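You operate a simulated robot arm through the tools that you are given. There is no shell and no other tool.

Carry out the task below with a simulated robot arm. There is one attempt and no reset: what you move stays moved.

TASK
Dose the yellow-footed cup to its blue line, then park it.
Fine: rice from the hopper; park it at the mat end by the lid rack; sliding plate back at LOAD, yellow slide shut. Where these are worked on the way, their far stop is far enough and under half their travel is too little: sliding plate.

It is judged by the outcome, as a careful person would: the job done as asked, and still so three seconds after it is handed in. It fails if anything else is knocked over, pushed out of place, dropped, spilled or broken. A push-on lid holds only when it is set on centred and level and pressed home; a screw cap is set on level and turned clockwise until tight.

THE ROBOT
A 7-joint arm with a two-finger parallel gripper, fixed in place. Base frame: the origin is at the foot of the arm, x ahead of it, y to its left, z up; the work surface is at about z = 0. Units: m, degrees, N and s.
With the tool pointing down near the work surface it reaches from about 0.22 to 0.58 m from the base axis. Its first joint turns from -66.0 to 66.0 degrees. Payload 2.5 kg.
The TCP is the grasp point between the finger pads, 0.023 m short of the fingertips. In the tool frame z runs along the fingers and y along their closing line. Largest opening 0.094 m; finger width 0.038, thickness 0.01; the body of the gripper, 0.054 by 0.096 m, starts 0.039 m behind the TCP.
Orientation is told as [roll, pitch, yaw] about the base's x, y, z axes, in that order, counted from this pose: with the fingers straight down and closing along the base's y, the tool's x points along the base's -x, its y along +y and its z along -z.

THE INTERFACE
- The arm moves only by the tool arm_command. Its argument "moves" is a list of rows, each an object of numbers (a shift or turn left out is 0, a gripper value left out holds the last): "dx", "dy", "dz": the shift along the tool's x, y, z in m; "ax", "ay", "az": the turn, a rotation vector about the tool's x, y, z in degrees; "claw": the gripper command, from -1 (fully open) to 1 (shut), values between in proportion. In form: [{"dx": .., "dy": .., "dz": .., "ax": .., "ay": .., "az": .., "claw": ..}, ...]. A call has 1 to 20 rows; each row shifts and turns the commanded pose from where the row before left it, along the tool's axes as they then stand. A row lasts 0.2 s, in which the tool goes at most 0.05 m and 8.6 degrees; a call with a longer step from one row to the next is refused whole, and so is a gripper value outside its range. Where a pose cannot be reached the arm comes as near as it can. A force on the tool above 60 N (or 10 N above the force at the start of the call, whichever is more), or a blocked arm, ends the call early, and 0.2 s more pass. Each finger travels about 0.108 m/s and halts on what it meets, pressing with about 24 N; the grip force reading is that of the motor and also rises with nothing between the fingers. The clock runs only during rows and for 0.2 s after the last one: add rows that do not move to give the fingers time. It gives the time, the measured TCP pose, the force on the tool (base axes), the opening and the grip force at its end, in the units of the frame above (readings bear some noise), with the torque about the TCP (base axes, N m) and any sound that the robot's microphone picked up.
- Cameras (640 x 400 px; columns grow to the right, rows downward): "scene" is fixed at [0.112, -0.4068, 0.542]; the picture's right is [0.86, -0.51, 0.00], its down [-0.34, -0.57, -0.74] and it looks along [0.38, 0.64, -0.67] (base axes); focal length 214 px, centre (320, 200). "wrist" rides on the gripper at [0.086, 0.016, -0.074] in the tool frame; the picture's right is [-0.18, 0.98, 0.00], its down [-0.58, -0.11, -0.81] and it looks along [-0.79, -0.15, 0.59] (tool axes); focal length 243 px, centre (320, 200). There is no depth. A picture from a camera that has moved, and an enlarged one, comes with that camera's place and axes in the base frame and with its lens. The place of the scene camera against the robot may be out by one fixed shift of up to 0.012 m in any direction.
- get_image(camera): a new picture of that camera. The clock stands still meanwhile.
- close_up(camera, box): a new picture of the part [left, top, right, bottom] of that camera's present view, enlarged. The clock stands still meanwhile.
- hand_in(): hands the job in; it is judged then, once.

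Places have to be worked out from the pictures, the camera data and where the tool is seen. Open the gripper and draw the arm clear of the work before you hand the job in, unless the task says otherwise.

The tools are called after "Emit:" as a command line: name --argument value ..., lists and objects as JSON in quotes. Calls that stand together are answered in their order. arm_command: Moves the arm, as the interface text tells. Its arguments: {"type":"object","properties":{"moves":{"type":"array"}},"required":["moves"]} The other tools are called the same way: get_image (camera) takes a picture; close_up (camera, box) takes an enlarged picture of a part of a camera's view; hand_in () hands the job in.

At the start:

```text
clock: 0.0
eef_pos: [0.3837, -0.1126, 0.3886]
orientation: [0.1, 0.0, 0.0]
contact_force: [0.4, 0.8, -0.6]
ft_torque: [0.0, 0.01, 0.01]
grip_width: 0.0939
finger_force: 0.0
```

scene: 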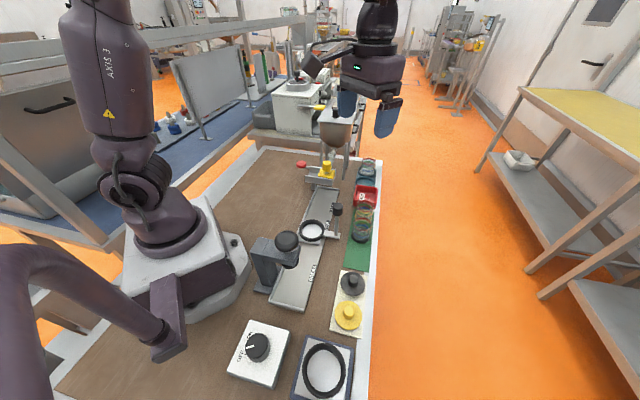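
wrist: 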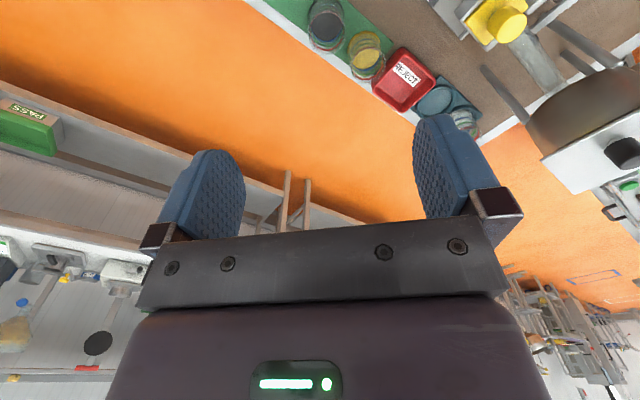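

The first pictures show the hopper, a sliding plate on a track, cups along the right edge, and a lid rack. I'll look closer at each part of the work area before moving.

Emit:
close_up --camera "scene" --box '[260, 80, 400, 170]'

Emit:
close_up --camera "scene" --box '[280, 140, 400, 220]'

Emit:
close_up --camera "scene" --box '[240, 190, 400, 300]'

Emit:
close_up --camera "scene" --box '[210, 260, 390, 400]'

Emit:
close_up --camera "wrist" --box '[280, 0, 640, 200]'

```text
4.44 times, centred on (330, 125) of scene
camera zoom: at [0.112, -0.4068, 0.542], right [0.86, -0.51, 0.0], down [-0.34, -0.57, -0.74], along [0.38, 0.64, -0.67], focal length 953 px, centre (276, 533)
```

zoom: 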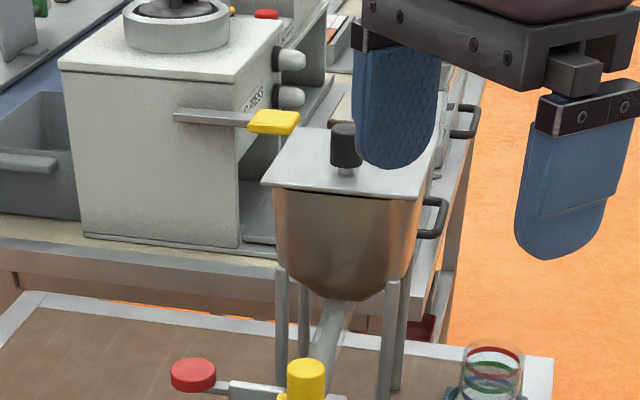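

```text
5.00 times, centred on (340, 180) of scene
camera zoom: at [0.112, -0.4068, 0.542], right [0.86, -0.51, 0.0], down [-0.34, -0.57, -0.74], along [0.38, 0.64, -0.67], focal length 1072 px, centre (220, 300)
```

zoom: 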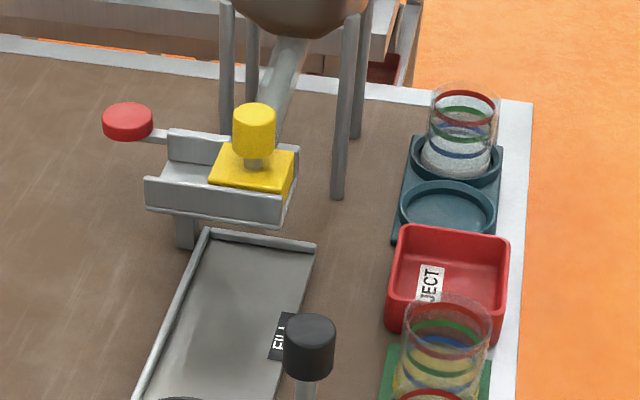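

```text
3.64 times, centred on (320, 245) of scene
camera zoom: at [0.112, -0.4068, 0.542], right [0.86, -0.51, 0.0], down [-0.34, -0.57, -0.74], along [0.38, 0.64, -0.67], focal length 780 px, centre (320, 36)
```

zoom: 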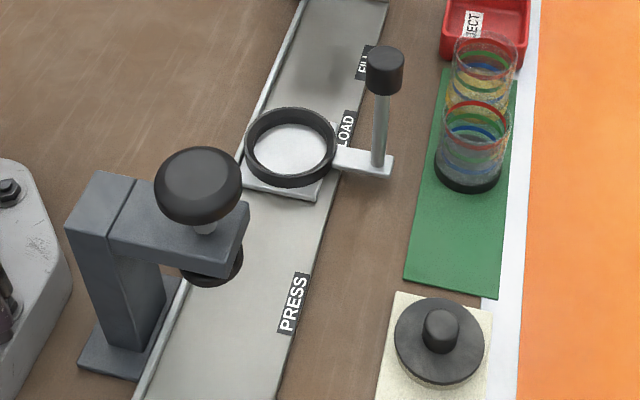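

```text
2.86 times, centred on (300, 330) of scene
camera zoom: at [0.112, -0.4068, 0.542], right [0.86, -0.51, 0.0], down [-0.34, -0.57, -0.74], along [0.38, 0.64, -0.67], focal length 613 px, centre (377, -171)
```

zoom: 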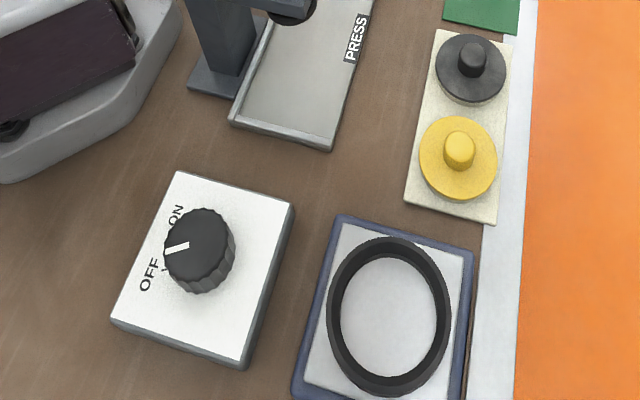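

```text
1.78 times, centred on (460, 100) of wrist
camera zoom: at [0.2983, -0.0967, 0.4636], right [0.18, 0.98, 0.0], down [0.58, -0.11, 0.81], along [0.79, -0.15, -0.59], focal length 431 px, centre (71, 378)
```

zoom: 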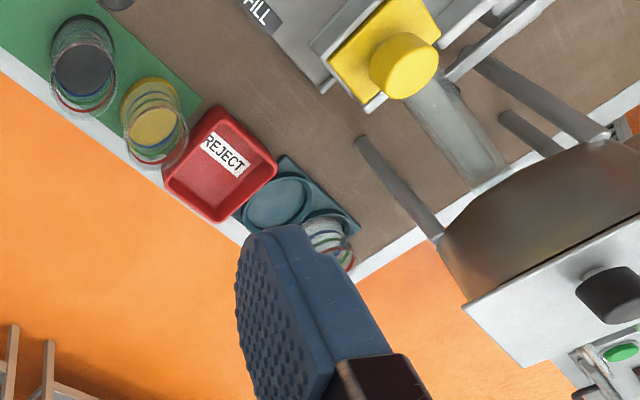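

The bench runs diagonally, at about 45° in the base frame: green mat with black- and yellow-footed cups, a track with LOAD, FILL and PRESS positions, and the hopper chute at the far end. I'll pull the arm back and up to get a clear wrist view of the cups and chute.

Emit:
arm_command --moves '[{"dx": 0.04}, {"dx": 0.04}, {"dx": 0.03, "dz": 0.02}, {"dz": 0.03}, {}]'

Emit:
get_image --camera "wrist"

Emit:
get_image --camera "scene"

```text
clock: 1.2
eef_pos: [0.274, -0.1128, 0.3375]
orientation: [0.0, -0.1, 0.0]
contact_force: [0.5, -0.5, 0.4]
ft_torque: [0.0, 0.0, 0.01]
grip_width: 0.094
finger_force: 0.0
```

```text
taken
camera wrist: at [0.1883, -0.0971, 0.4126], right [0.18, 0.98, 0.0], down [0.58, -0.11, 0.81], along [0.79, -0.15, -0.59], focal length 243 px, centre (320, 200)
```

wrist: 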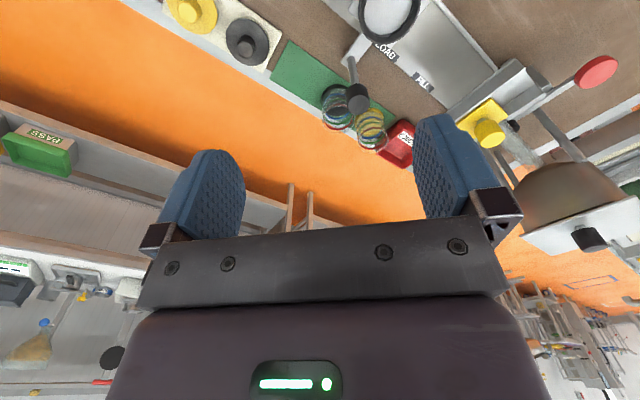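

```text
taken
```

scene: 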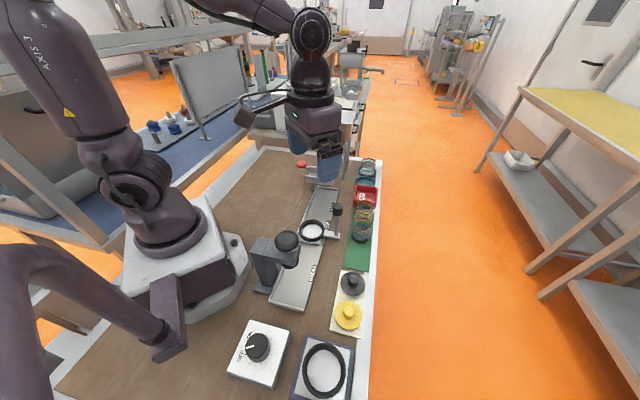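

The wrist view now takes in most of the bench. I'll zoom into the cups, chute and track.

Emit:
close_up --camera "wrist" --box '[300, 60, 440, 170]'

Emit:
close_up --camera "wrist" --box '[440, 40, 640, 180]'

Emit:
close_up --camera "wrist" --box '[320, 0, 500, 120]'

Emit:
close_up --camera "scene" --box '[340, 150, 390, 250]'

Emit:
close_up --camera "scene" --box '[330, 195, 390, 250]'

```text
3.64 times, centred on (370, 115) of wrist
camera zoom: at [0.1883, -0.0971, 0.4126], right [0.18, 0.98, 0.0], down [0.58, -0.11, 0.81], along [0.79, -0.15, -0.59], focal length 882 px, centre (138, 509)
```

zoom: 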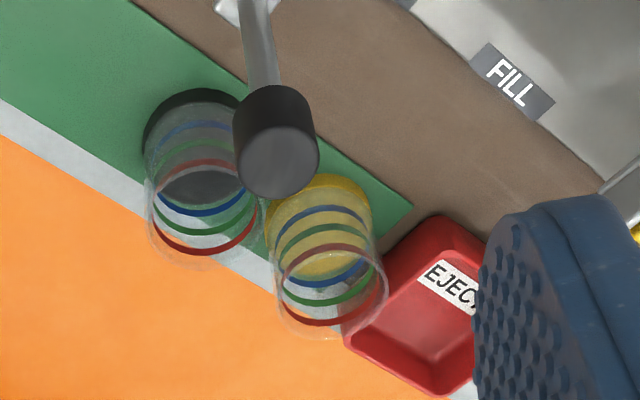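

```text
2.86 times, centred on (540, 110) of wrist
camera zoom: at [0.1883, -0.0971, 0.4126], right [0.18, 0.98, 0.0], down [0.58, -0.11, 0.81], along [0.79, -0.15, -0.59], focal length 693 px, centre (-309, 457)
```

zoom: 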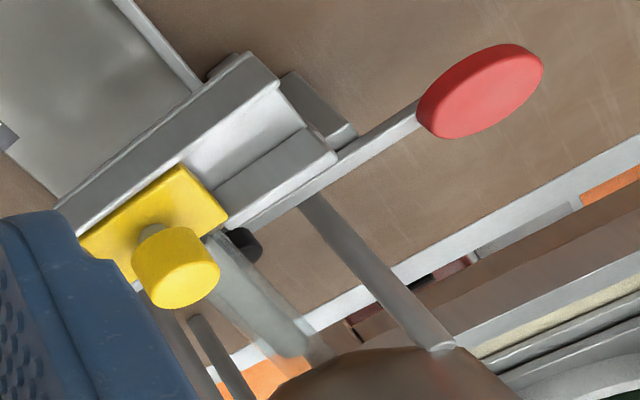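

```text
3.33 times, centred on (410, 60) of wrist
camera zoom: at [0.1883, -0.0971, 0.4126], right [0.18, 0.98, 0.0], down [0.58, -0.11, 0.81], along [0.79, -0.15, -0.59], focal length 809 px, centre (20, 667)
```

zoom: 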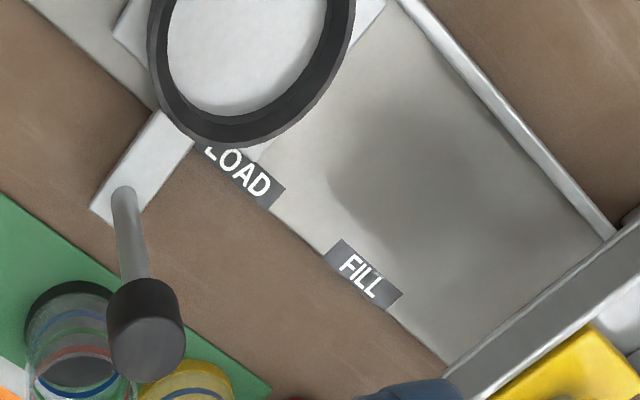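

```text
4.00 times, centred on (365, 200) of scene
camera zoom: at [0.112, -0.4068, 0.542], right [0.86, -0.51, 0.0], down [-0.34, -0.57, -0.74], along [0.38, 0.64, -0.67], focal length 858 px, centre (140, 200)
```

zoom: 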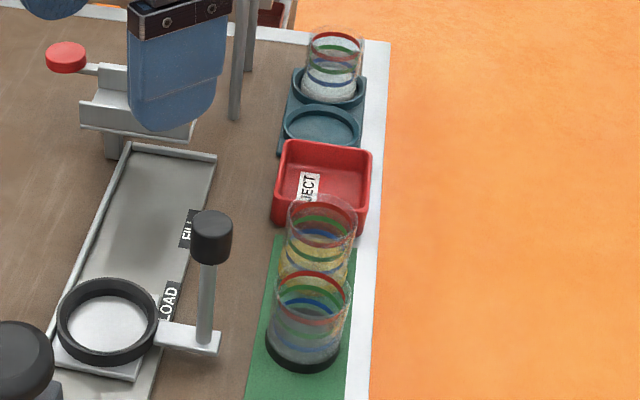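

```text
7.27 times, centred on (360, 222) of scene
camera zoom: at [0.112, -0.4068, 0.542], right [0.86, -0.51, 0.0], down [-0.34, -0.57, -0.74], along [0.38, 0.64, -0.67], focal length 1560 px, centre (29, 36)
```

zoom: 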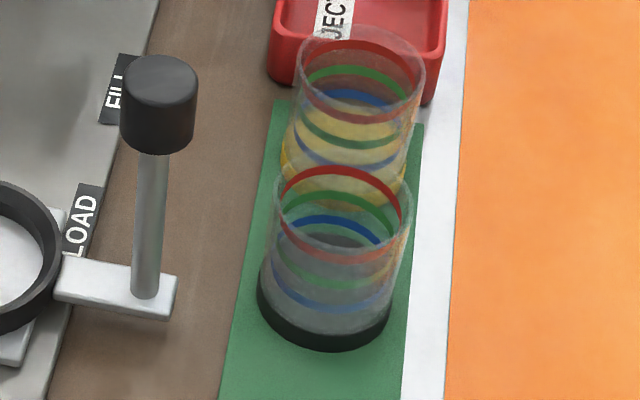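

Both green-mat cups are empty, with blue as the lowest ring; the yellow-footed cup stands at roughly (0.49, -0.05). The track, mat and stations run at 45°. I'll lower the arm a little to look under the gate and at the track's end.

Emit:
arm_command --moves '[{"dz": 0.04, "dy": -0.01}, {"dz": 0.04, "dy": -0.02}, {"dz": 0.04, "dy": -0.01}, {}]'

Emit:
get_image --camera "wrist"

Emit:
close_up --camera "wrist" --box '[480, 130, 640, 260]'

Emit:
get_image --camera "scene"

```text
clock: 2.2
eef_pos: [0.2731, -0.1506, 0.2205]
orientation: [0.1, 0.0, 0.0]
contact_force: [0.3, 0.8, 0.6]
ft_torque: [0.03, 0.03, -0.04]
grip_width: 0.0939
finger_force: 0.1
```

```text
taken
camera wrist: at [0.1866, -0.1353, 0.2944], right [0.18, 0.98, 0.0], down [0.58, -0.11, 0.81], along [0.79, -0.15, -0.59], focal length 243 px, centre (320, 200)
```

wrist: 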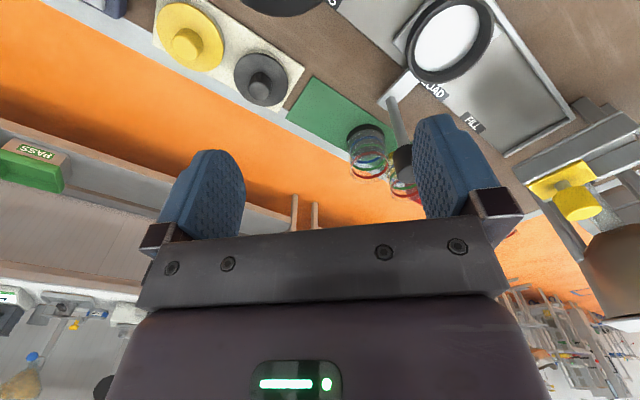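

```text
3.08 times, centred on (560, 195) of wrist
camera zoom: at [0.1866, -0.1353, 0.2944], right [0.18, 0.98, 0.0], down [0.58, -0.11, 0.81], along [0.79, -0.15, -0.59], focal length 746 px, centre (-418, 215)
```

zoom: 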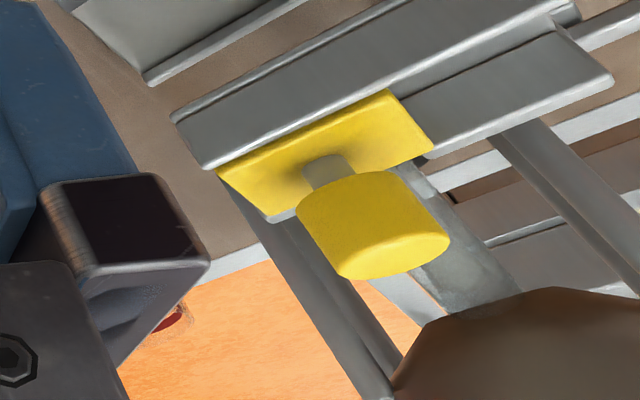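

```text
taken
```

scene: 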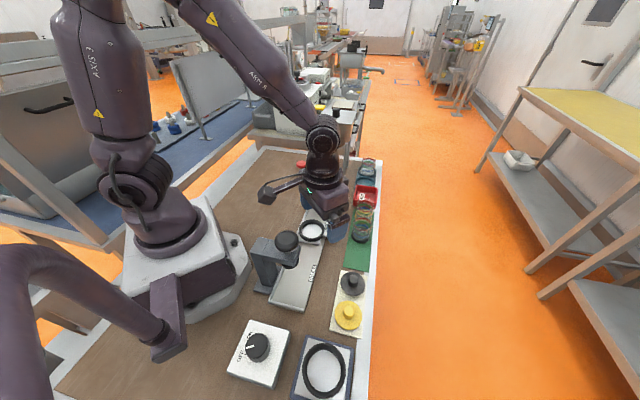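

Readings agree: the yellow slide's knob is at about (0.43, 0.08, 0.16), it runs in a cross trough, and the plate's handle post is near (0.364, -0.083) with its top at about 0.14. Next I'll yaw the tool 45° to line up with the bench and move to look down on the yellow cup.

Emit:
arm_command --moves '[{"az": -8.5, "dz": -0.02}, {"az": -8.5}, {"az": -8.5}, {"az": -8.5}, {"az": -8.5}, {"az": -2.5}, {"dx": -0.04, "dy": -0.02}, {"dx": -0.04, "dy": -0.02}, {"dx": -0.04, "dy": -0.02}, {"dx": -0.03, "dy": -0.0256}, {"dx": -0.02, "dz": 0.04}, {}]'

Emit:
get_image --camera "wrist"

Emit:
get_image --camera "scene"

```text
clock: 4.8
eef_pos: [0.4544, -0.0904, 0.2013]
orientation: [0.0, -0.1, 45.0]
contact_force: [0.0, -0.1, -0.2]
ft_torque: [-0.03, 0.0, -0.02]
grip_width: 0.0941
finger_force: 0.0
```

```text
taken
camera wrist: at [0.3825, -0.1416, 0.2762], right [-0.56, 0.83, 0.0], down [0.49, 0.33, 0.81], along [0.67, 0.46, -0.59], focal length 243 px, centre (320, 200)
```

wrist: 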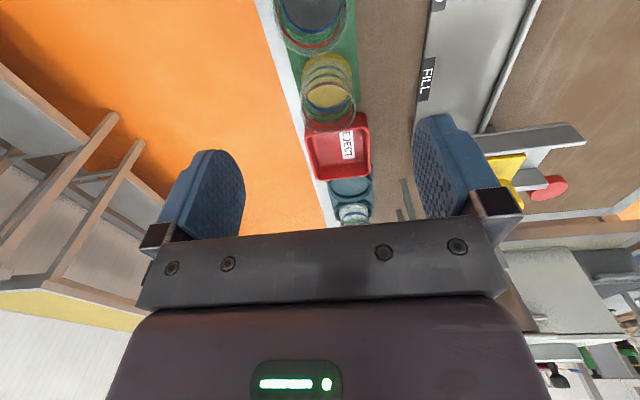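

```text
taken
```

scene: 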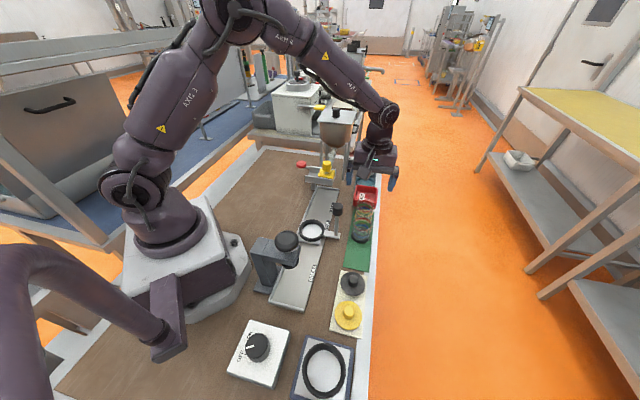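

The cup is in view; I'll zoom in to measure its position, plus its rim and foot.

Emit:
close_up --camera "wrist" --box '[260, 0, 400, 140]'

Emit:
close_up --camera "wrist" --box '[400, 0, 640, 230]'

Emit:
close_up --camera "scene" --box '[280, 80, 400, 220]'

```text
2.86 times, centred on (330, 70) of wrist
camera zoom: at [0.3825, -0.1416, 0.2762], right [-0.56, 0.83, 0.0], down [0.49, 0.33, 0.81], along [0.67, 0.46, -0.59], focal length 693 px, centre (291, 571)
```

zoom: 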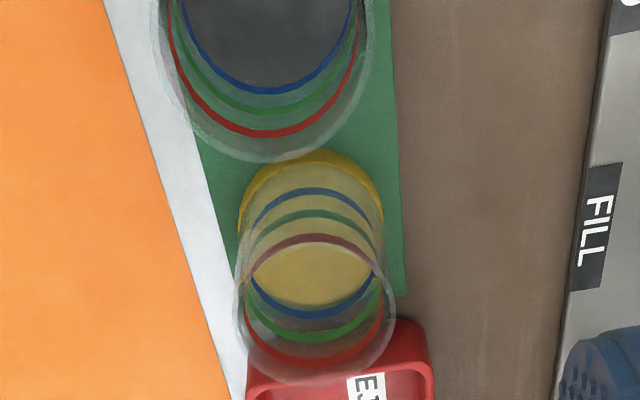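

```text
1.74 times, centred on (520, 115) of wrist
camera zoom: at [0.3825, -0.1416, 0.2762], right [-0.56, 0.83, 0.0], down [0.49, 0.33, 0.81], along [0.67, 0.46, -0.59], focal length 422 px, centre (-28, 348)
```

zoom: 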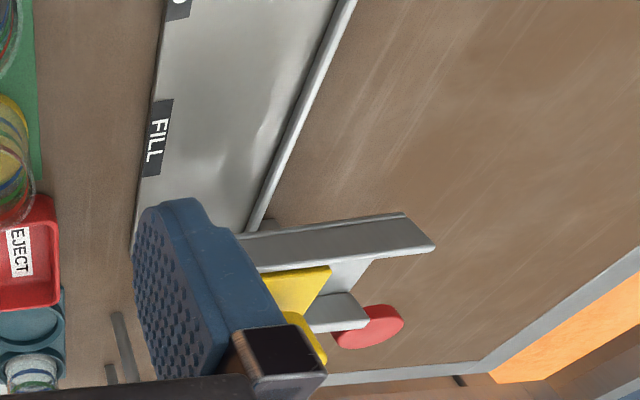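

```text
2.86 times, centred on (340, 150) of scene
camera zoom: at [0.1121, -0.4068, 0.542], right [0.86, -0.51, 0.0], down [-0.34, -0.57, -0.74], along [0.38, 0.64, -0.67], focal length 613 px, centre (263, 343)
```

zoom: 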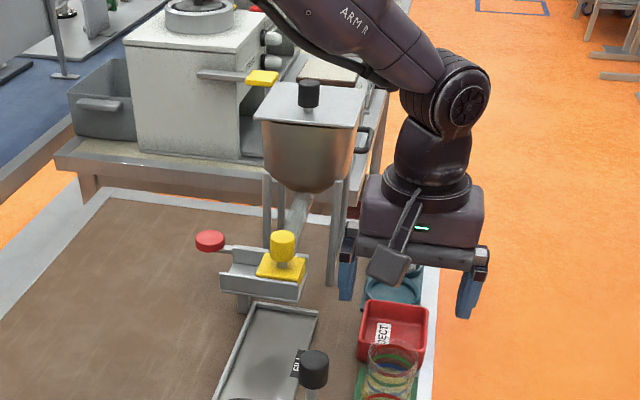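

The cup centre works out at about (0.488, -0.059), rim at z≈0.073 and blue ring at z≈0.04. I'll move over it and descend open, with the fingers on its two cross-bench sides, then look before closing.

Emit:
arm_command --moves '[{"dx": -0.023, "dy": -0.001}, {"dx": -0.0227}, {"dz": 0.03}, {"dz": 0.03}, {"dz": 0.03}, {"dz": 0.015}, {}]'

Emit:
close_up --camera "wrist" --box '[160, 0, 500, 230]'

Emit:
close_up --camera "scene" --box '[320, 140, 420, 260]'

```text
clock: 6.4
eef_pos: [0.4871, -0.0617, 0.0934]
orientation: [-0.1, 0.0, 45.1]
contact_force: [-0.1, -0.1, 0.0]
ft_torque: [0.01, -0.02, -0.01]
grip_width: 0.0939
finger_force: 0.1
```

```text
1.74 times, centred on (330, 115) of wrist
camera zoom: at [0.4156, -0.1125, 0.1688], right [-0.56, 0.83, 0.0], down [0.49, 0.33, 0.81], along [0.67, 0.46, -0.59], focal length 422 px, centre (303, 348)
```

zoom: 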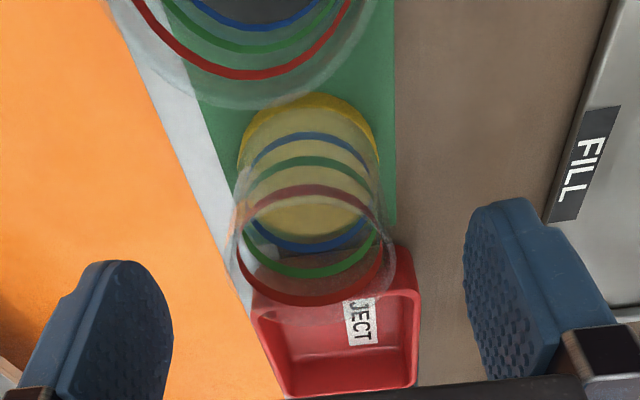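

```text
3.33 times, centred on (370, 200) of scene
camera zoom: at [0.112, -0.4068, 0.542], right [0.86, -0.51, 0.0], down [-0.34, -0.57, -0.74], along [0.38, 0.64, -0.67], focal length 715 px, centre (153, 200)
```

zoom: 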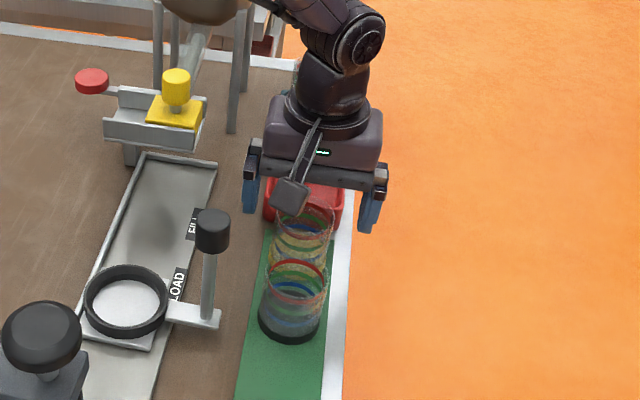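

The cup is centred under the fingers to within a couple of millimetres. I'll go down to z≈0.052 and close.

Emit:
arm_command --moves '[{"dz": 0.02}, {"dz": 0.0214}, {}, {"claw": 0.0}, {"claw": 0.2}, {"claw": 1}, {"claw": 1}, {"claw": 1}, {"claw": 1}]'

Emit:
close_up --camera "scene" --box '[320, 140, 420, 260]'

Emit:
get_image --camera "wrist"

```text
clock: 8.4
eef_pos: [0.4879, -0.0602, 0.0524]
orientation: [0.0, 0.1, 45.0]
contact_force: [-0.7, -0.5, 1.1]
ft_torque: [0.0, -0.01, -0.06]
grip_width: 0.0547
finger_force: 24.3
```

```text
3.33 times, centred on (370, 200) of scene
camera zoom: at [0.112, -0.4068, 0.542], right [0.86, -0.51, 0.0], down [-0.34, -0.57, -0.74], along [0.38, 0.64, -0.67], focal length 715 px, centre (153, 200)
```

zoom: 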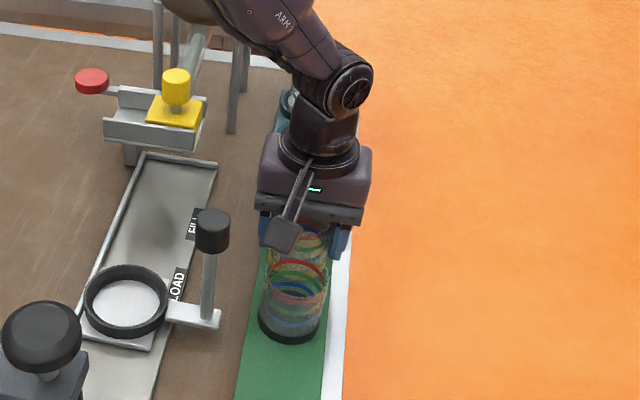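

```text
taken
camera wrist: at [0.4156, -0.1116, 0.1277], right [-0.56, 0.83, 0.0], down [0.49, 0.33, 0.81], along [0.67, 0.46, -0.59], focal length 243 px, centre (320, 200)
```

wrist: 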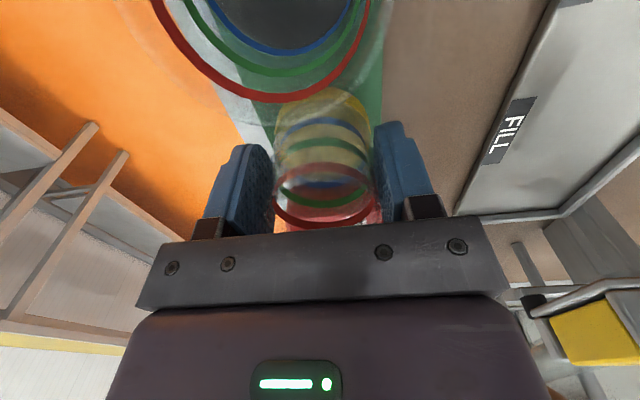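

Gripped at 54.7 mm with the cup upright. I'll lift clear and carry it over the track, stopping just behind the ring to look at where it sits.

Emit:
arm_command --moves '[{"dz": -0.01}, {"dz": -0.03}, {"dz": -0.04}, {"dz": -0.04}, {"dz": -0.04}, {"dz": -0.03}, {"dx": 0.0142, "dy": 0.0147}, {"dx": 0.0283, "dy": 0.0293}, {"dx": 0.0283, "dy": 0.0293}, {"dx": 0.0283, "dy": 0.0293}, {"dx": 0.0283, "dy": 0.0293}, {"dx": 0.0142, "dy": 0.0147}, {}, {}]'

Emit:
get_image --camera "wrist"

Emit:
get_image --camera "scene"

```text
clock: 11.4
eef_pos: [0.2841, -0.0564, 0.2411]
orientation: [-0.1, 0.0, 45.0]
contact_force: [-0.1, 0.2, 0.4]
ft_torque: [-0.02, 0.01, 0.03]
grip_width: 0.0547
finger_force: 23.9
```

```text
taken
camera wrist: at [0.2119, -0.107, 0.3162], right [-0.56, 0.83, 0.0], down [0.49, 0.33, 0.81], along [0.67, 0.46, -0.59], focal length 243 px, centre (320, 200)
```

wrist: 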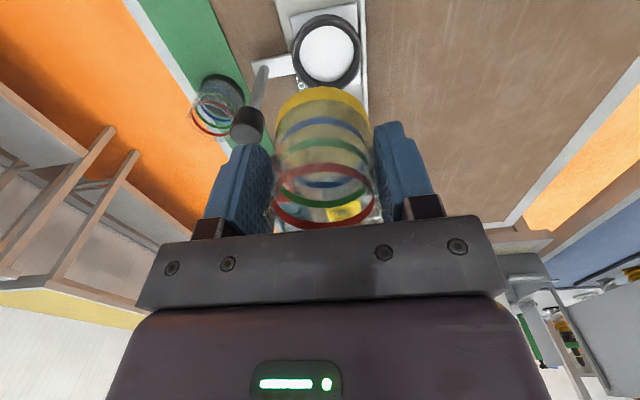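

```text
taken
```

scene: 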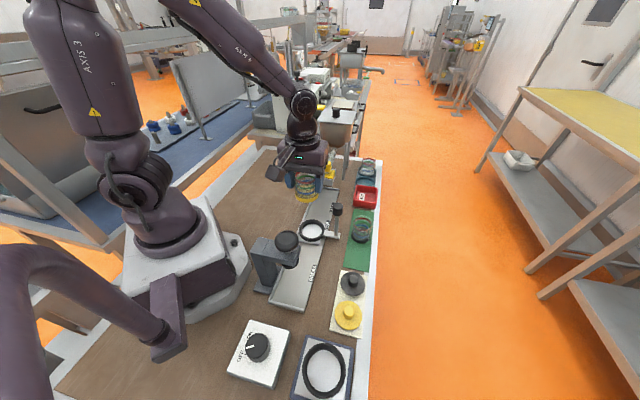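

The ring is visible ahead of the held cup. Zooming in to fix its centre.

Emit:
close_up --camera "wrist" --box '[240, 0, 400, 110]'

Emit:
close_up --camera "scene" --box '[270, 150, 370, 270]'

```text
3.64 times, centred on (320, 55) of wrist
camera zoom: at [0.2119, -0.107, 0.3162], right [-0.56, 0.83, 0.0], down [0.49, 0.33, 0.81], along [0.67, 0.46, -0.59], focal length 882 px, centre (320, 727)
```

zoom: 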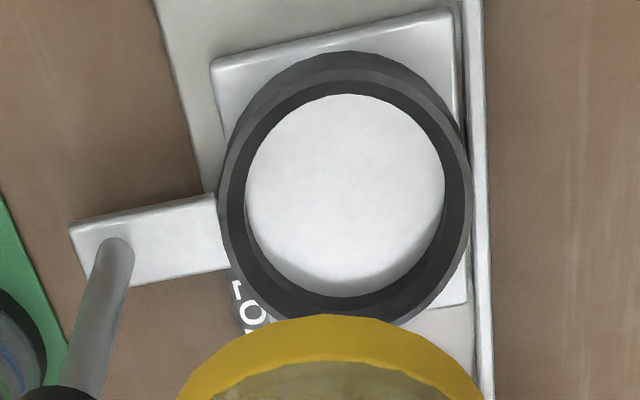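

```text
3.33 times, centred on (320, 210) of scene
camera zoom: at [0.112, -0.4068, 0.542], right [0.86, -0.51, 0.0], down [-0.34, -0.57, -0.74], along [0.38, 0.64, -0.67], focal length 715 px, centre (320, 167)
```

zoom: 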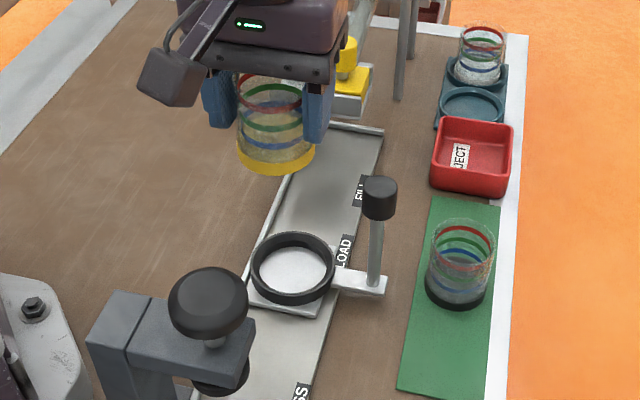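

Ring centre is about (0.309, -0.030), inner diameter about 62 mm, rim at z≈0.027. Now I'll check how the cup sits in the fingers.

Emit:
close_up --camera "wrist" --box '[240, 70, 410, 240]'

```text
2.35 times, centred on (325, 155) of wrist
camera zoom: at [0.2119, -0.107, 0.3162], right [-0.56, 0.83, 0.0], down [0.49, 0.33, 0.81], along [0.67, 0.46, -0.59], focal length 571 px, centre (308, 306)
```

zoom: 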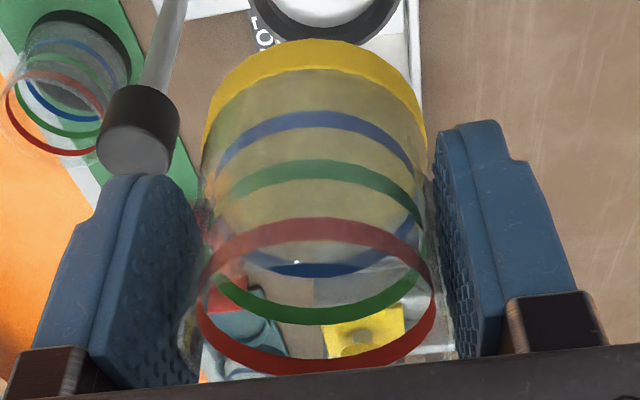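

The cup sits close to the TCP axis. I'll move over the ring centre, descend partway, and check alignment and post clearance.

Emit:
arm_command --moves '[{"dx": -0.019, "dy": 0.001}, {"dx": -0.0189}, {"dz": 0.03}, {"dz": 0.03}, {"dz": 0.03}, {"dz": 0.03}, {"dz": 0.015}, {}, {}]'

Emit:
close_up --camera "wrist" --box '[200, 0, 440, 240]'

Emit:
close_up --camera "scene" --box '[270, 170, 370, 270]'

```text
clock: 13.4
eef_pos: [0.3106, -0.031, 0.1082]
orientation: [-0.1, 0.0, 45.0]
contact_force: [0.6, 0.0, -0.6]
ft_torque: [-0.01, 0.05, -0.01]
grip_width: 0.0548
finger_force: 23.6
```

```text
1.67 times, centred on (320, 120) of wrist
camera zoom: at [0.2385, -0.0815, 0.1826], right [-0.56, 0.83, 0.0], down [0.49, 0.33, 0.81], along [0.67, 0.46, -0.59], focal length 404 px, centre (320, 333)
```

zoom: 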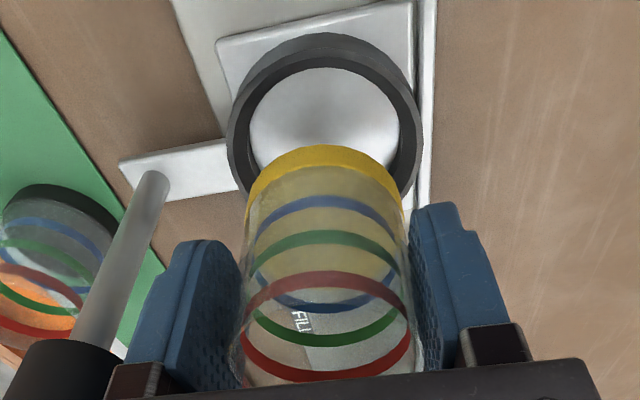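

```text
4.00 times, centred on (320, 220) of scene
camera zoom: at [0.112, -0.4068, 0.542], right [0.86, -0.51, 0.0], down [-0.34, -0.57, -0.74], along [0.38, 0.64, -0.67], focal length 858 px, centre (320, 120)
```

zoom: 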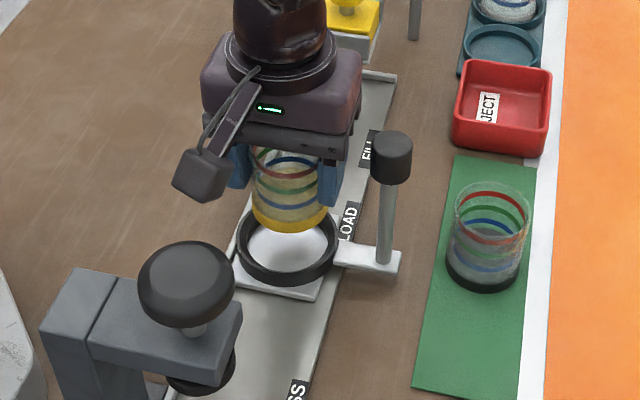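

The cup foot lines up with the ring to within about 2 mm and the post clears. I'll lower it slowly and watch the force for seating.

Emit:
arm_command --moves '[{"dz": 0.012}, {"dz": 0.01}, {"dz": 0.008}, {}]'

Emit:
close_up --camera "scene" --box '[270, 170, 370, 270]'

Emit:
close_up --camera "wrist" --box '[200, 0, 440, 240]'

```text
clock: 14.4
eef_pos: [0.3103, -0.0287, 0.0765]
orientation: [0.0, 0.0, 45.0]
contact_force: [-1.7, -0.2, 2.1]
ft_torque: [0.02, 0.03, -0.03]
grip_width: 0.0548
finger_force: 23.7
```

```text
4.00 times, centred on (320, 220) of scene
camera zoom: at [0.112, -0.4068, 0.542], right [0.86, -0.51, 0.0], down [-0.34, -0.57, -0.74], along [0.38, 0.64, -0.67], focal length 858 px, centre (320, 120)
```

zoom: 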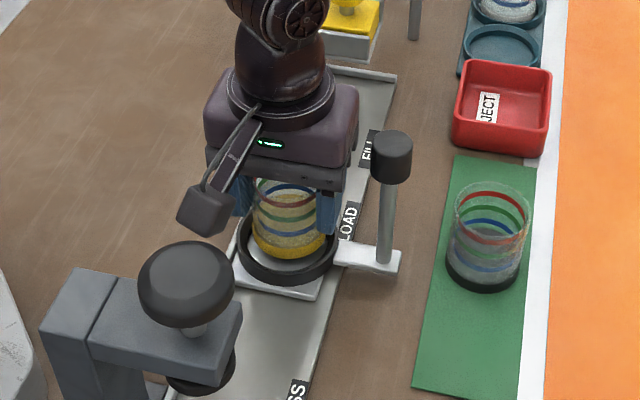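

```text
1.67 times, centred on (320, 120) of wrist
camera zoom: at [0.2382, -0.0801, 0.1523], right [-0.56, 0.83, 0.0], down [0.49, 0.33, 0.81], along [0.67, 0.46, -0.59], focal length 404 px, centre (320, 333)
```

zoom: 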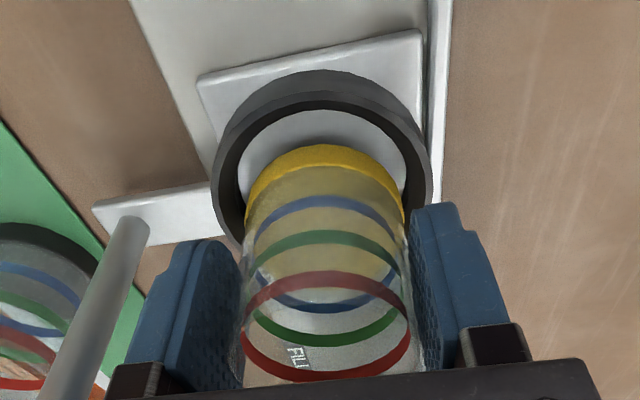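

The slight force at this height made me recheck. From the foot's near edge, the cup sits about 10 mm forward (along the track) of the TCP, so its foot is over the ring's far rim. I'll lift, shift back 10 mm and measure again.

Emit:
arm_command --moves '[{"dz": -0.008}, {"dx": 0.0105, "dy": -0.001}, {}, {}]'

Emit:
close_up --camera "wrist" --box '[250, 20, 400, 140]'

Emit:
close_up --camera "scene" --box '[290, 200, 340, 250]'

```text
clock: 15.4
eef_pos: [0.3036, -0.0392, 0.0856]
orientation: [0.0, -0.1, 44.9]
contact_force: [-0.4, -1.0, -1.0]
ft_torque: [0.01, 0.01, 0.01]
grip_width: 0.0546
finger_force: 24.0
```

```text
3.33 times, centred on (325, 80) of wrist
camera zoom: at [0.2318, -0.0895, 0.16], right [-0.56, 0.83, 0.0], down [0.49, 0.33, 0.81], along [0.67, 0.46, -0.59], focal length 809 px, centre (303, 600)
```

zoom: 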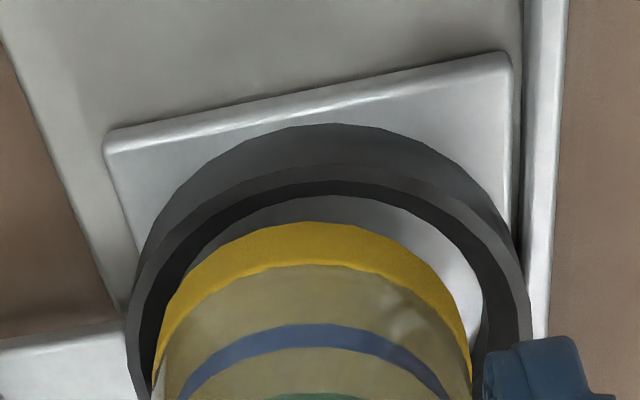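

```text
8.00 times, centred on (315, 225) of scene
camera zoom: at [0.112, -0.4068, 0.542], right [0.86, -0.51, 0.0], down [-0.34, -0.57, -0.74], along [0.38, 0.64, -0.67], focal length 1716 px, centre (360, 0)
```

zoom: 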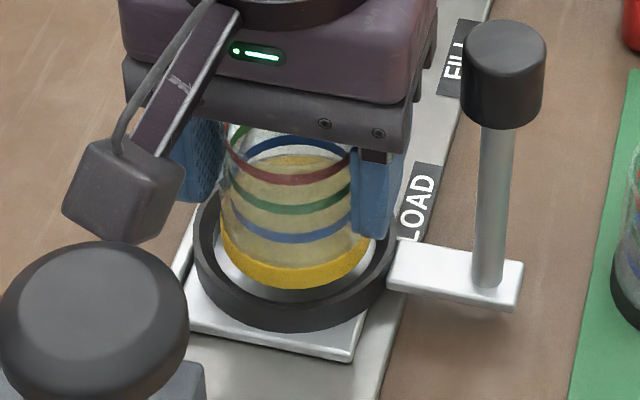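

The cup foot (about 59–61 mm) now looks roughly 5 mm too far back; the ring opening is about 68–70 mm with a chamfer. I'll move forward 5 mm and recheck at the same height.

Emit:
arm_command --moves '[{"dx": -0.0055, "dy": 0.001}, {}, {}]'

Emit:
close_up --camera "wrist" --box '[250, 20, 400, 140]'

Emit:
close_up --camera "scene" --box '[295, 210, 335, 245]'

```text
clock: 16.2
eef_pos: [0.3066, -0.0339, 0.0851]
orientation: [0.0, 0.0, 45.0]
contact_force: [-0.3, 0.1, -1.1]
ft_torque: [-0.01, 0.0, 0.02]
grip_width: 0.0546
finger_force: 24.0
```

```text
3.33 times, centred on (325, 80) of wrist
camera zoom: at [0.2348, -0.0849, 0.1606], right [-0.56, 0.83, 0.0], down [0.49, 0.33, 0.81], along [0.67, 0.46, -0.59], focal length 809 px, centre (303, 600)
```

zoom: 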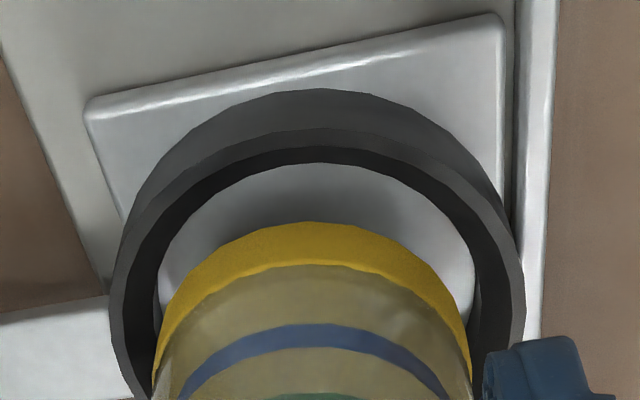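

```text
11.43 times, centred on (315, 228) of scene
camera zoom: at [0.112, -0.4068, 0.542], right [0.86, -0.51, 0.0], down [-0.34, -0.57, -0.74], along [0.38, 0.64, -0.67], focal length 2451 px, centre (377, -114)
```

zoom: 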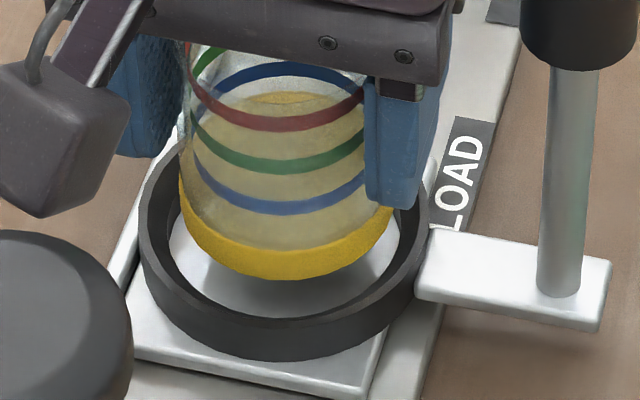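

Both views now put the foot within about 1–1.5 mm of the ring centre, inside the clearance. I'll nudge 1 mm and lower slowly.

Emit:
arm_command --moves '[{"dx": 0.001, "dy": 0.001}, {"dz": 0.006}, {"dz": 0.005}, {"dz": 0.004}, {}]'

Emit:
close_up --camera "scene" --box '[295, 210, 335, 245]'

Emit:
close_up --camera "wrist" --box '[250, 20, 400, 140]'

```text
clock: 17.4
eef_pos: [0.3049, -0.0335, 0.0712]
orientation: [0.0, 0.1, 45.0]
contact_force: [0.4, 0.6, -0.9]
ft_torque: [0.03, -0.03, 0.06]
grip_width: 0.0547
finger_force: 24.1
```

```text
11.43 times, centred on (315, 228) of scene
camera zoom: at [0.112, -0.4068, 0.542], right [0.86, -0.51, 0.0], down [-0.34, -0.57, -0.74], along [0.38, 0.64, -0.67], focal length 2451 px, centre (377, -114)
```

zoom: 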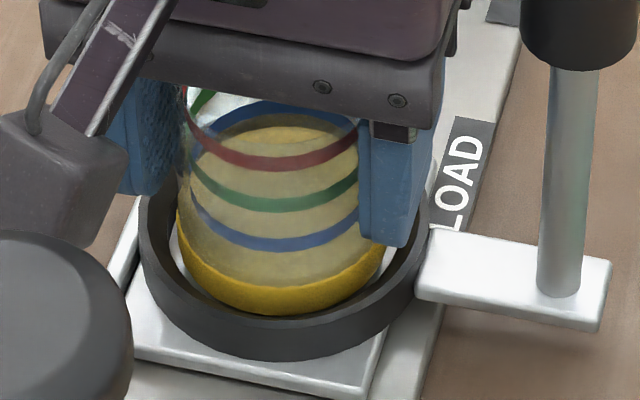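

```text
3.33 times, centred on (325, 80) of wrist
camera zoom: at [0.2336, -0.084, 0.1458], right [-0.57, 0.82, 0.0], down [0.49, 0.33, 0.81], along [0.67, 0.46, -0.59], focal length 809 px, centre (303, 600)
```

zoom: 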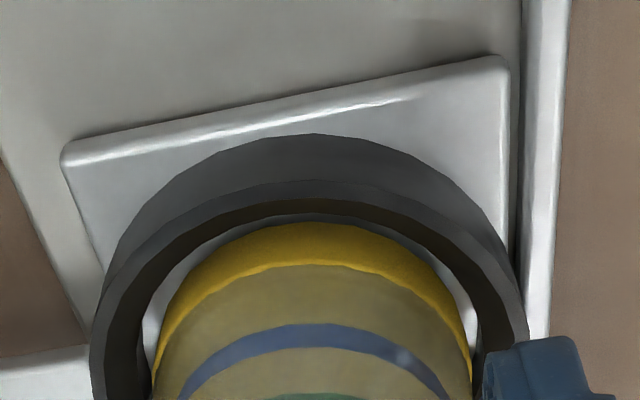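

The foot is inside the ring with even gaps and no contact force. I'll continue down in small steps until it seats.

Emit:
arm_command --moves '[{"dz": 0.003}, {"dz": 0.002}, {}]'

Emit:
arm_command --moves '[{"dz": 0.002}, {}]'

```text
clock: 18.2
eef_pos: [0.3059, -0.0331, 0.0675]
orientation: [0.0, 0.0, 44.9]
contact_force: [0.7, -0.1, -0.4]
ft_torque: [-0.03, -0.01, 0.03]
grip_width: 0.0547
finger_force: 24.1
```

```text
clock: 18.8
eef_pos: [0.3054, -0.032, 0.0646]
orientation: [-0.2, -0.1, 45.0]
contact_force: [-4.1, 2.6, 18.5]
ft_torque: [0.18, -0.05, 0.13]
grip_width: 0.0548
finger_force: 24.2
```

Seated: 18 N at z≈0.0646. I'll back off a millimetre and open only to about 70 mm so the fingers stay clear of the post.

Emit:
arm_command --moves '[{"dz": -0.001}, {"claw": -0.35}, {"claw": -0.5}, {"claw": -0.5}, {"claw": -0.5}]'

Emit:
close_up --camera "scene" --box '[290, 195, 345, 245]'

```text
clock: 20.0
eef_pos: [0.3052, -0.0334, 0.0657]
orientation: [0.0, 0.0, 44.9]
contact_force: [-0.1, -0.2, 0.2]
ft_torque: [-0.01, -0.01, -0.03]
grip_width: 0.0706
finger_force: 0.1
```

```text
8.00 times, centred on (318, 220) of scene
camera zoom: at [0.112, -0.4068, 0.542], right [0.86, -0.51, 0.0], down [-0.34, -0.57, -0.74], along [0.38, 0.64, -0.67], focal length 1716 px, centre (340, 40)
```

zoom: 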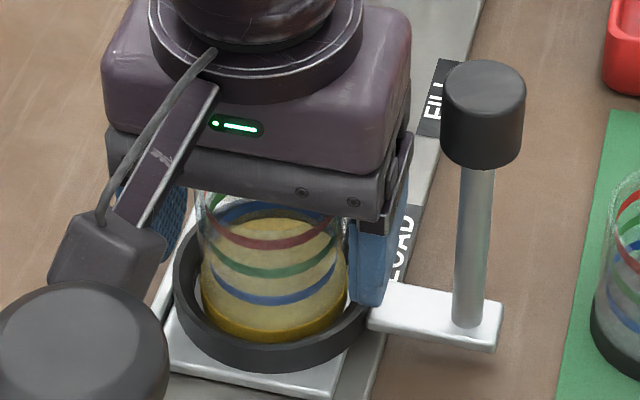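

The cup is standing in the ring, released. I'll rise straight up, then move behind the handle post to measure its knob.

Emit:
arm_command --moves '[{"dz": -0.02}, {"dz": -0.04}, {"dz": -0.04}, {"dz": -0.04}, {"dz": -0.04}, {"dx": 0.01, "dy": -0.04}, {"dx": 0.01, "dy": -0.038, "claw": -1}, {"claw": -1}]'

Emit:
get_image --camera "wrist"

Emit:
close_up --camera "scene" --box '[260, 130, 400, 270]'

```text
clock: 21.8
eef_pos: [0.347, -0.1046, 0.2445]
orientation: [0.0, 0.0, 45.0]
contact_force: [-0.1, 0.2, 0.7]
ft_torque: [0.0, -0.01, -0.04]
grip_width: 0.0939
finger_force: 0.0
```

```text
taken
camera wrist: at [0.2751, -0.1544, 0.3194], right [-0.56, 0.83, 0.0], down [0.49, 0.33, 0.81], along [0.67, 0.46, -0.59], focal length 243 px, centre (320, 200)
```

wrist: 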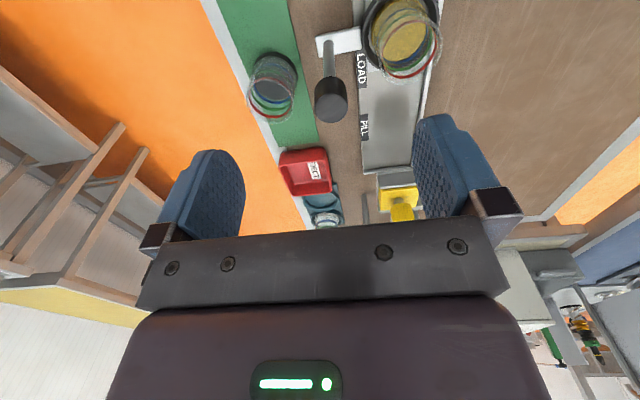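

```text
2.86 times, centred on (330, 200) of scene
camera zoom: at [0.112, -0.4068, 0.542], right [0.86, -0.51, 0.0], down [-0.34, -0.57, -0.74], along [0.38, 0.64, -0.67], focal length 613 px, centre (291, 200)
```

zoom: 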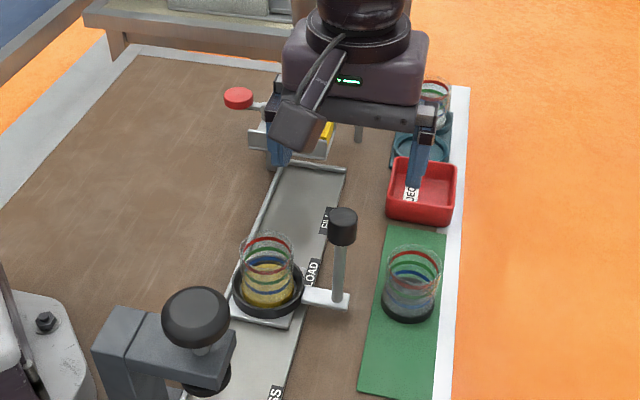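

Zooming on the handle post and its knob from above to get its location and height.

Emit:
close_up --camera "wrist" --box '[280, 0, 460, 140]'

Emit:
close_up --camera "wrist" --box '[340, 130, 440, 230]'

```text
2.86 times, centred on (370, 70) of wrist
camera zoom: at [0.2751, -0.1544, 0.3194], right [-0.56, 0.83, 0.0], down [0.49, 0.33, 0.81], along [0.67, 0.46, -0.59], focal length 693 px, centre (177, 571)
```

zoom: 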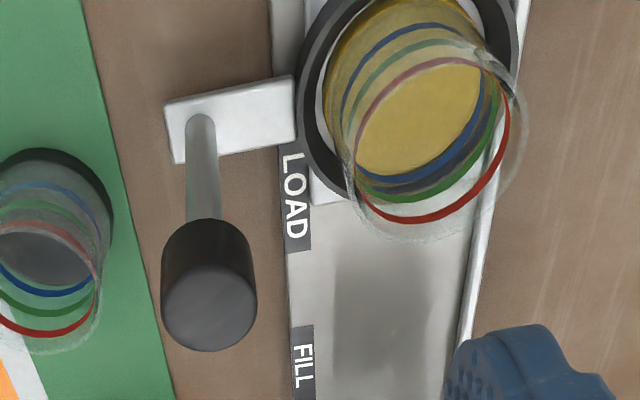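

```text
4.00 times, centred on (390, 180) of wrist
camera zoom: at [0.2751, -0.1544, 0.3194], right [-0.56, 0.83, 0.0], down [0.49, 0.33, 0.81], along [0.67, 0.46, -0.59], focal length 970 px, centre (40, 280)
```

zoom: 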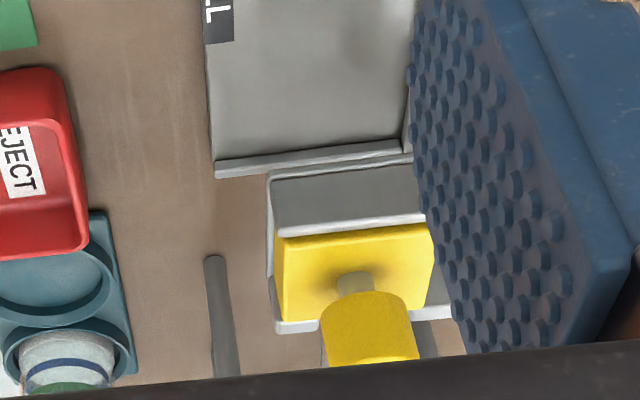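

Handle knob: centre (0.366, -0.081), from z≈0.10 to 0.142, radius 14 mm. I'll come straight down around it and grip it.

Emit:
arm_command --moves '[{"dx": -0.0298, "dy": 0.0032}, {"dz": 0.04}, {"dz": 0.04}, {"dz": 0.03}, {"dz": 0.0125}, {}, {"claw": 0.2}, {"claw": 0.6}, {"claw": 1}, {"claw": 1}, {"claw": 1}, {"claw": 1}]'

Emit:
close_up --camera "scene" --box '[260, 130, 400, 270]'

Emit:
get_image --camera "wrist"

```text
clock: 24.4
eef_pos: [0.3665, -0.0794, 0.1209]
orientation: [-0.4, -0.1, 45.0]
contact_force: [21.5, -22.9, -15.8]
ft_torque: [1.23, 0.36, 0.18]
grip_width: 0.0266
finger_force: 44.7
```

```text
2.86 times, centred on (330, 200) of scene
camera zoom: at [0.1121, -0.4068, 0.542], right [0.86, -0.51, 0.0], down [-0.34, -0.57, -0.74], along [0.38, 0.64, -0.67], focal length 613 px, centre (291, 200)
```

zoom: 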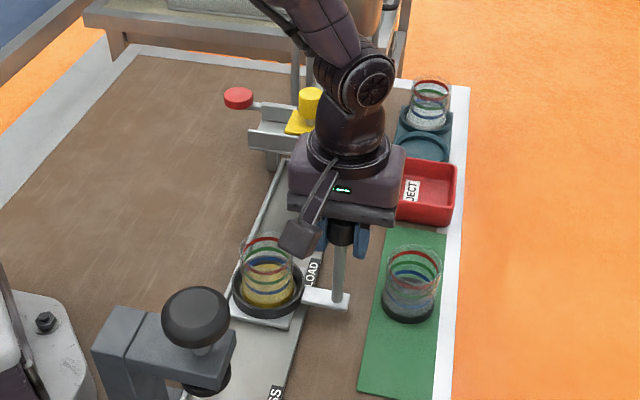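

```text
taken
camera wrist: at [0.2937, -0.1296, 0.1966], right [-0.56, 0.83, 0.0], down [0.49, 0.33, 0.81], along [0.67, 0.45, -0.59], focal length 243 px, centre (320, 200)
```

wrist: 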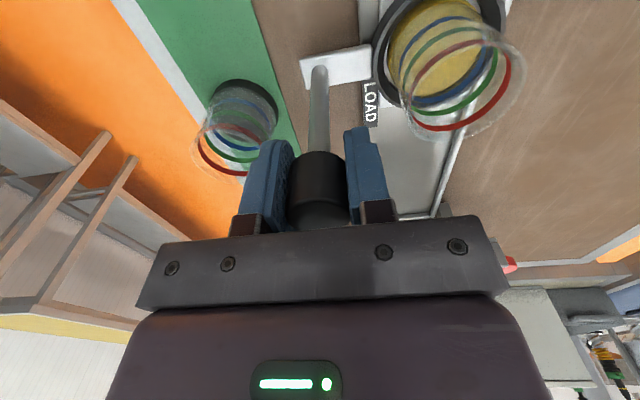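

Gripped at 26.6 mm, but there's a sideways load of about 31 N along the closing line, since the post doesn't yield. I'll shift slightly along that line to relieve it before sliding.

Emit:
arm_command --moves '[{"dy": -0.0015, "dz": 0.0005}, {}]'

```text
clock: 25.0
eef_pos: [0.3663, -0.0787, 0.1218]
orientation: [-0.1, -0.1, 45.0]
contact_force: [12.7, -14.0, -6.5]
ft_torque: [0.73, -0.35, -0.14]
grip_width: 0.0267
finger_force: 45.3
```

The load halved; another small shift should clear most of it.

Emit:
arm_command --moves '[{"dy": -0.0013, "dz": 0.0003}, {}]'

```text
clock: 25.6
eef_pos: [0.3662, -0.0776, 0.1213]
orientation: [0.1, -0.1, 45.2]
contact_force: [-1.6, 0.0, 11.5]
ft_torque: [0.36, -1.17, -0.15]
grip_width: 0.0264
finger_force: 45.0
```

Side load is gone. Now a first 2 cm slide toward FILL to check the plate moves freely.

Emit:
arm_command --moves '[{"dx": -0.004, "dz": -0.0003}, {"dx": -0.008}, {"dx": -0.008}, {}]'

Emit:
close_up --camera "scene" --box '[260, 130, 400, 270]'

```text
clock: 26.6
eef_pos: [0.3803, -0.0635, 0.1226]
orientation: [0.3, 0.0, 45.3]
contact_force: [-18.1, 20.3, 32.2]
ft_torque: [-0.41, -0.6, -0.15]
grip_width: 0.0266
finger_force: 44.7
```

```text
2.86 times, centred on (330, 200) of scene
camera zoom: at [0.1119, -0.4067, 0.5421], right [0.86, -0.51, 0.0], down [-0.34, -0.57, -0.74], along [0.38, 0.64, -0.67], focal length 613 px, centre (291, 200)
```

zoom: 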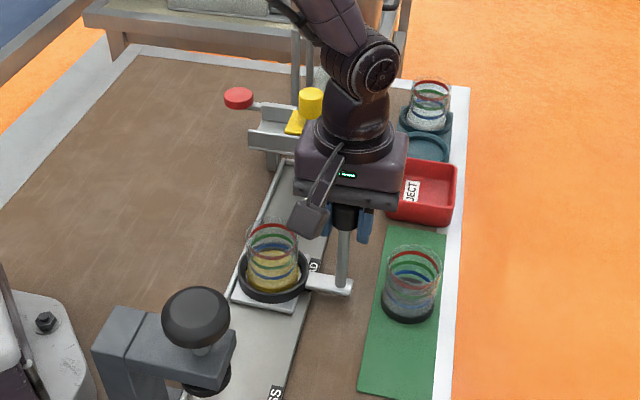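

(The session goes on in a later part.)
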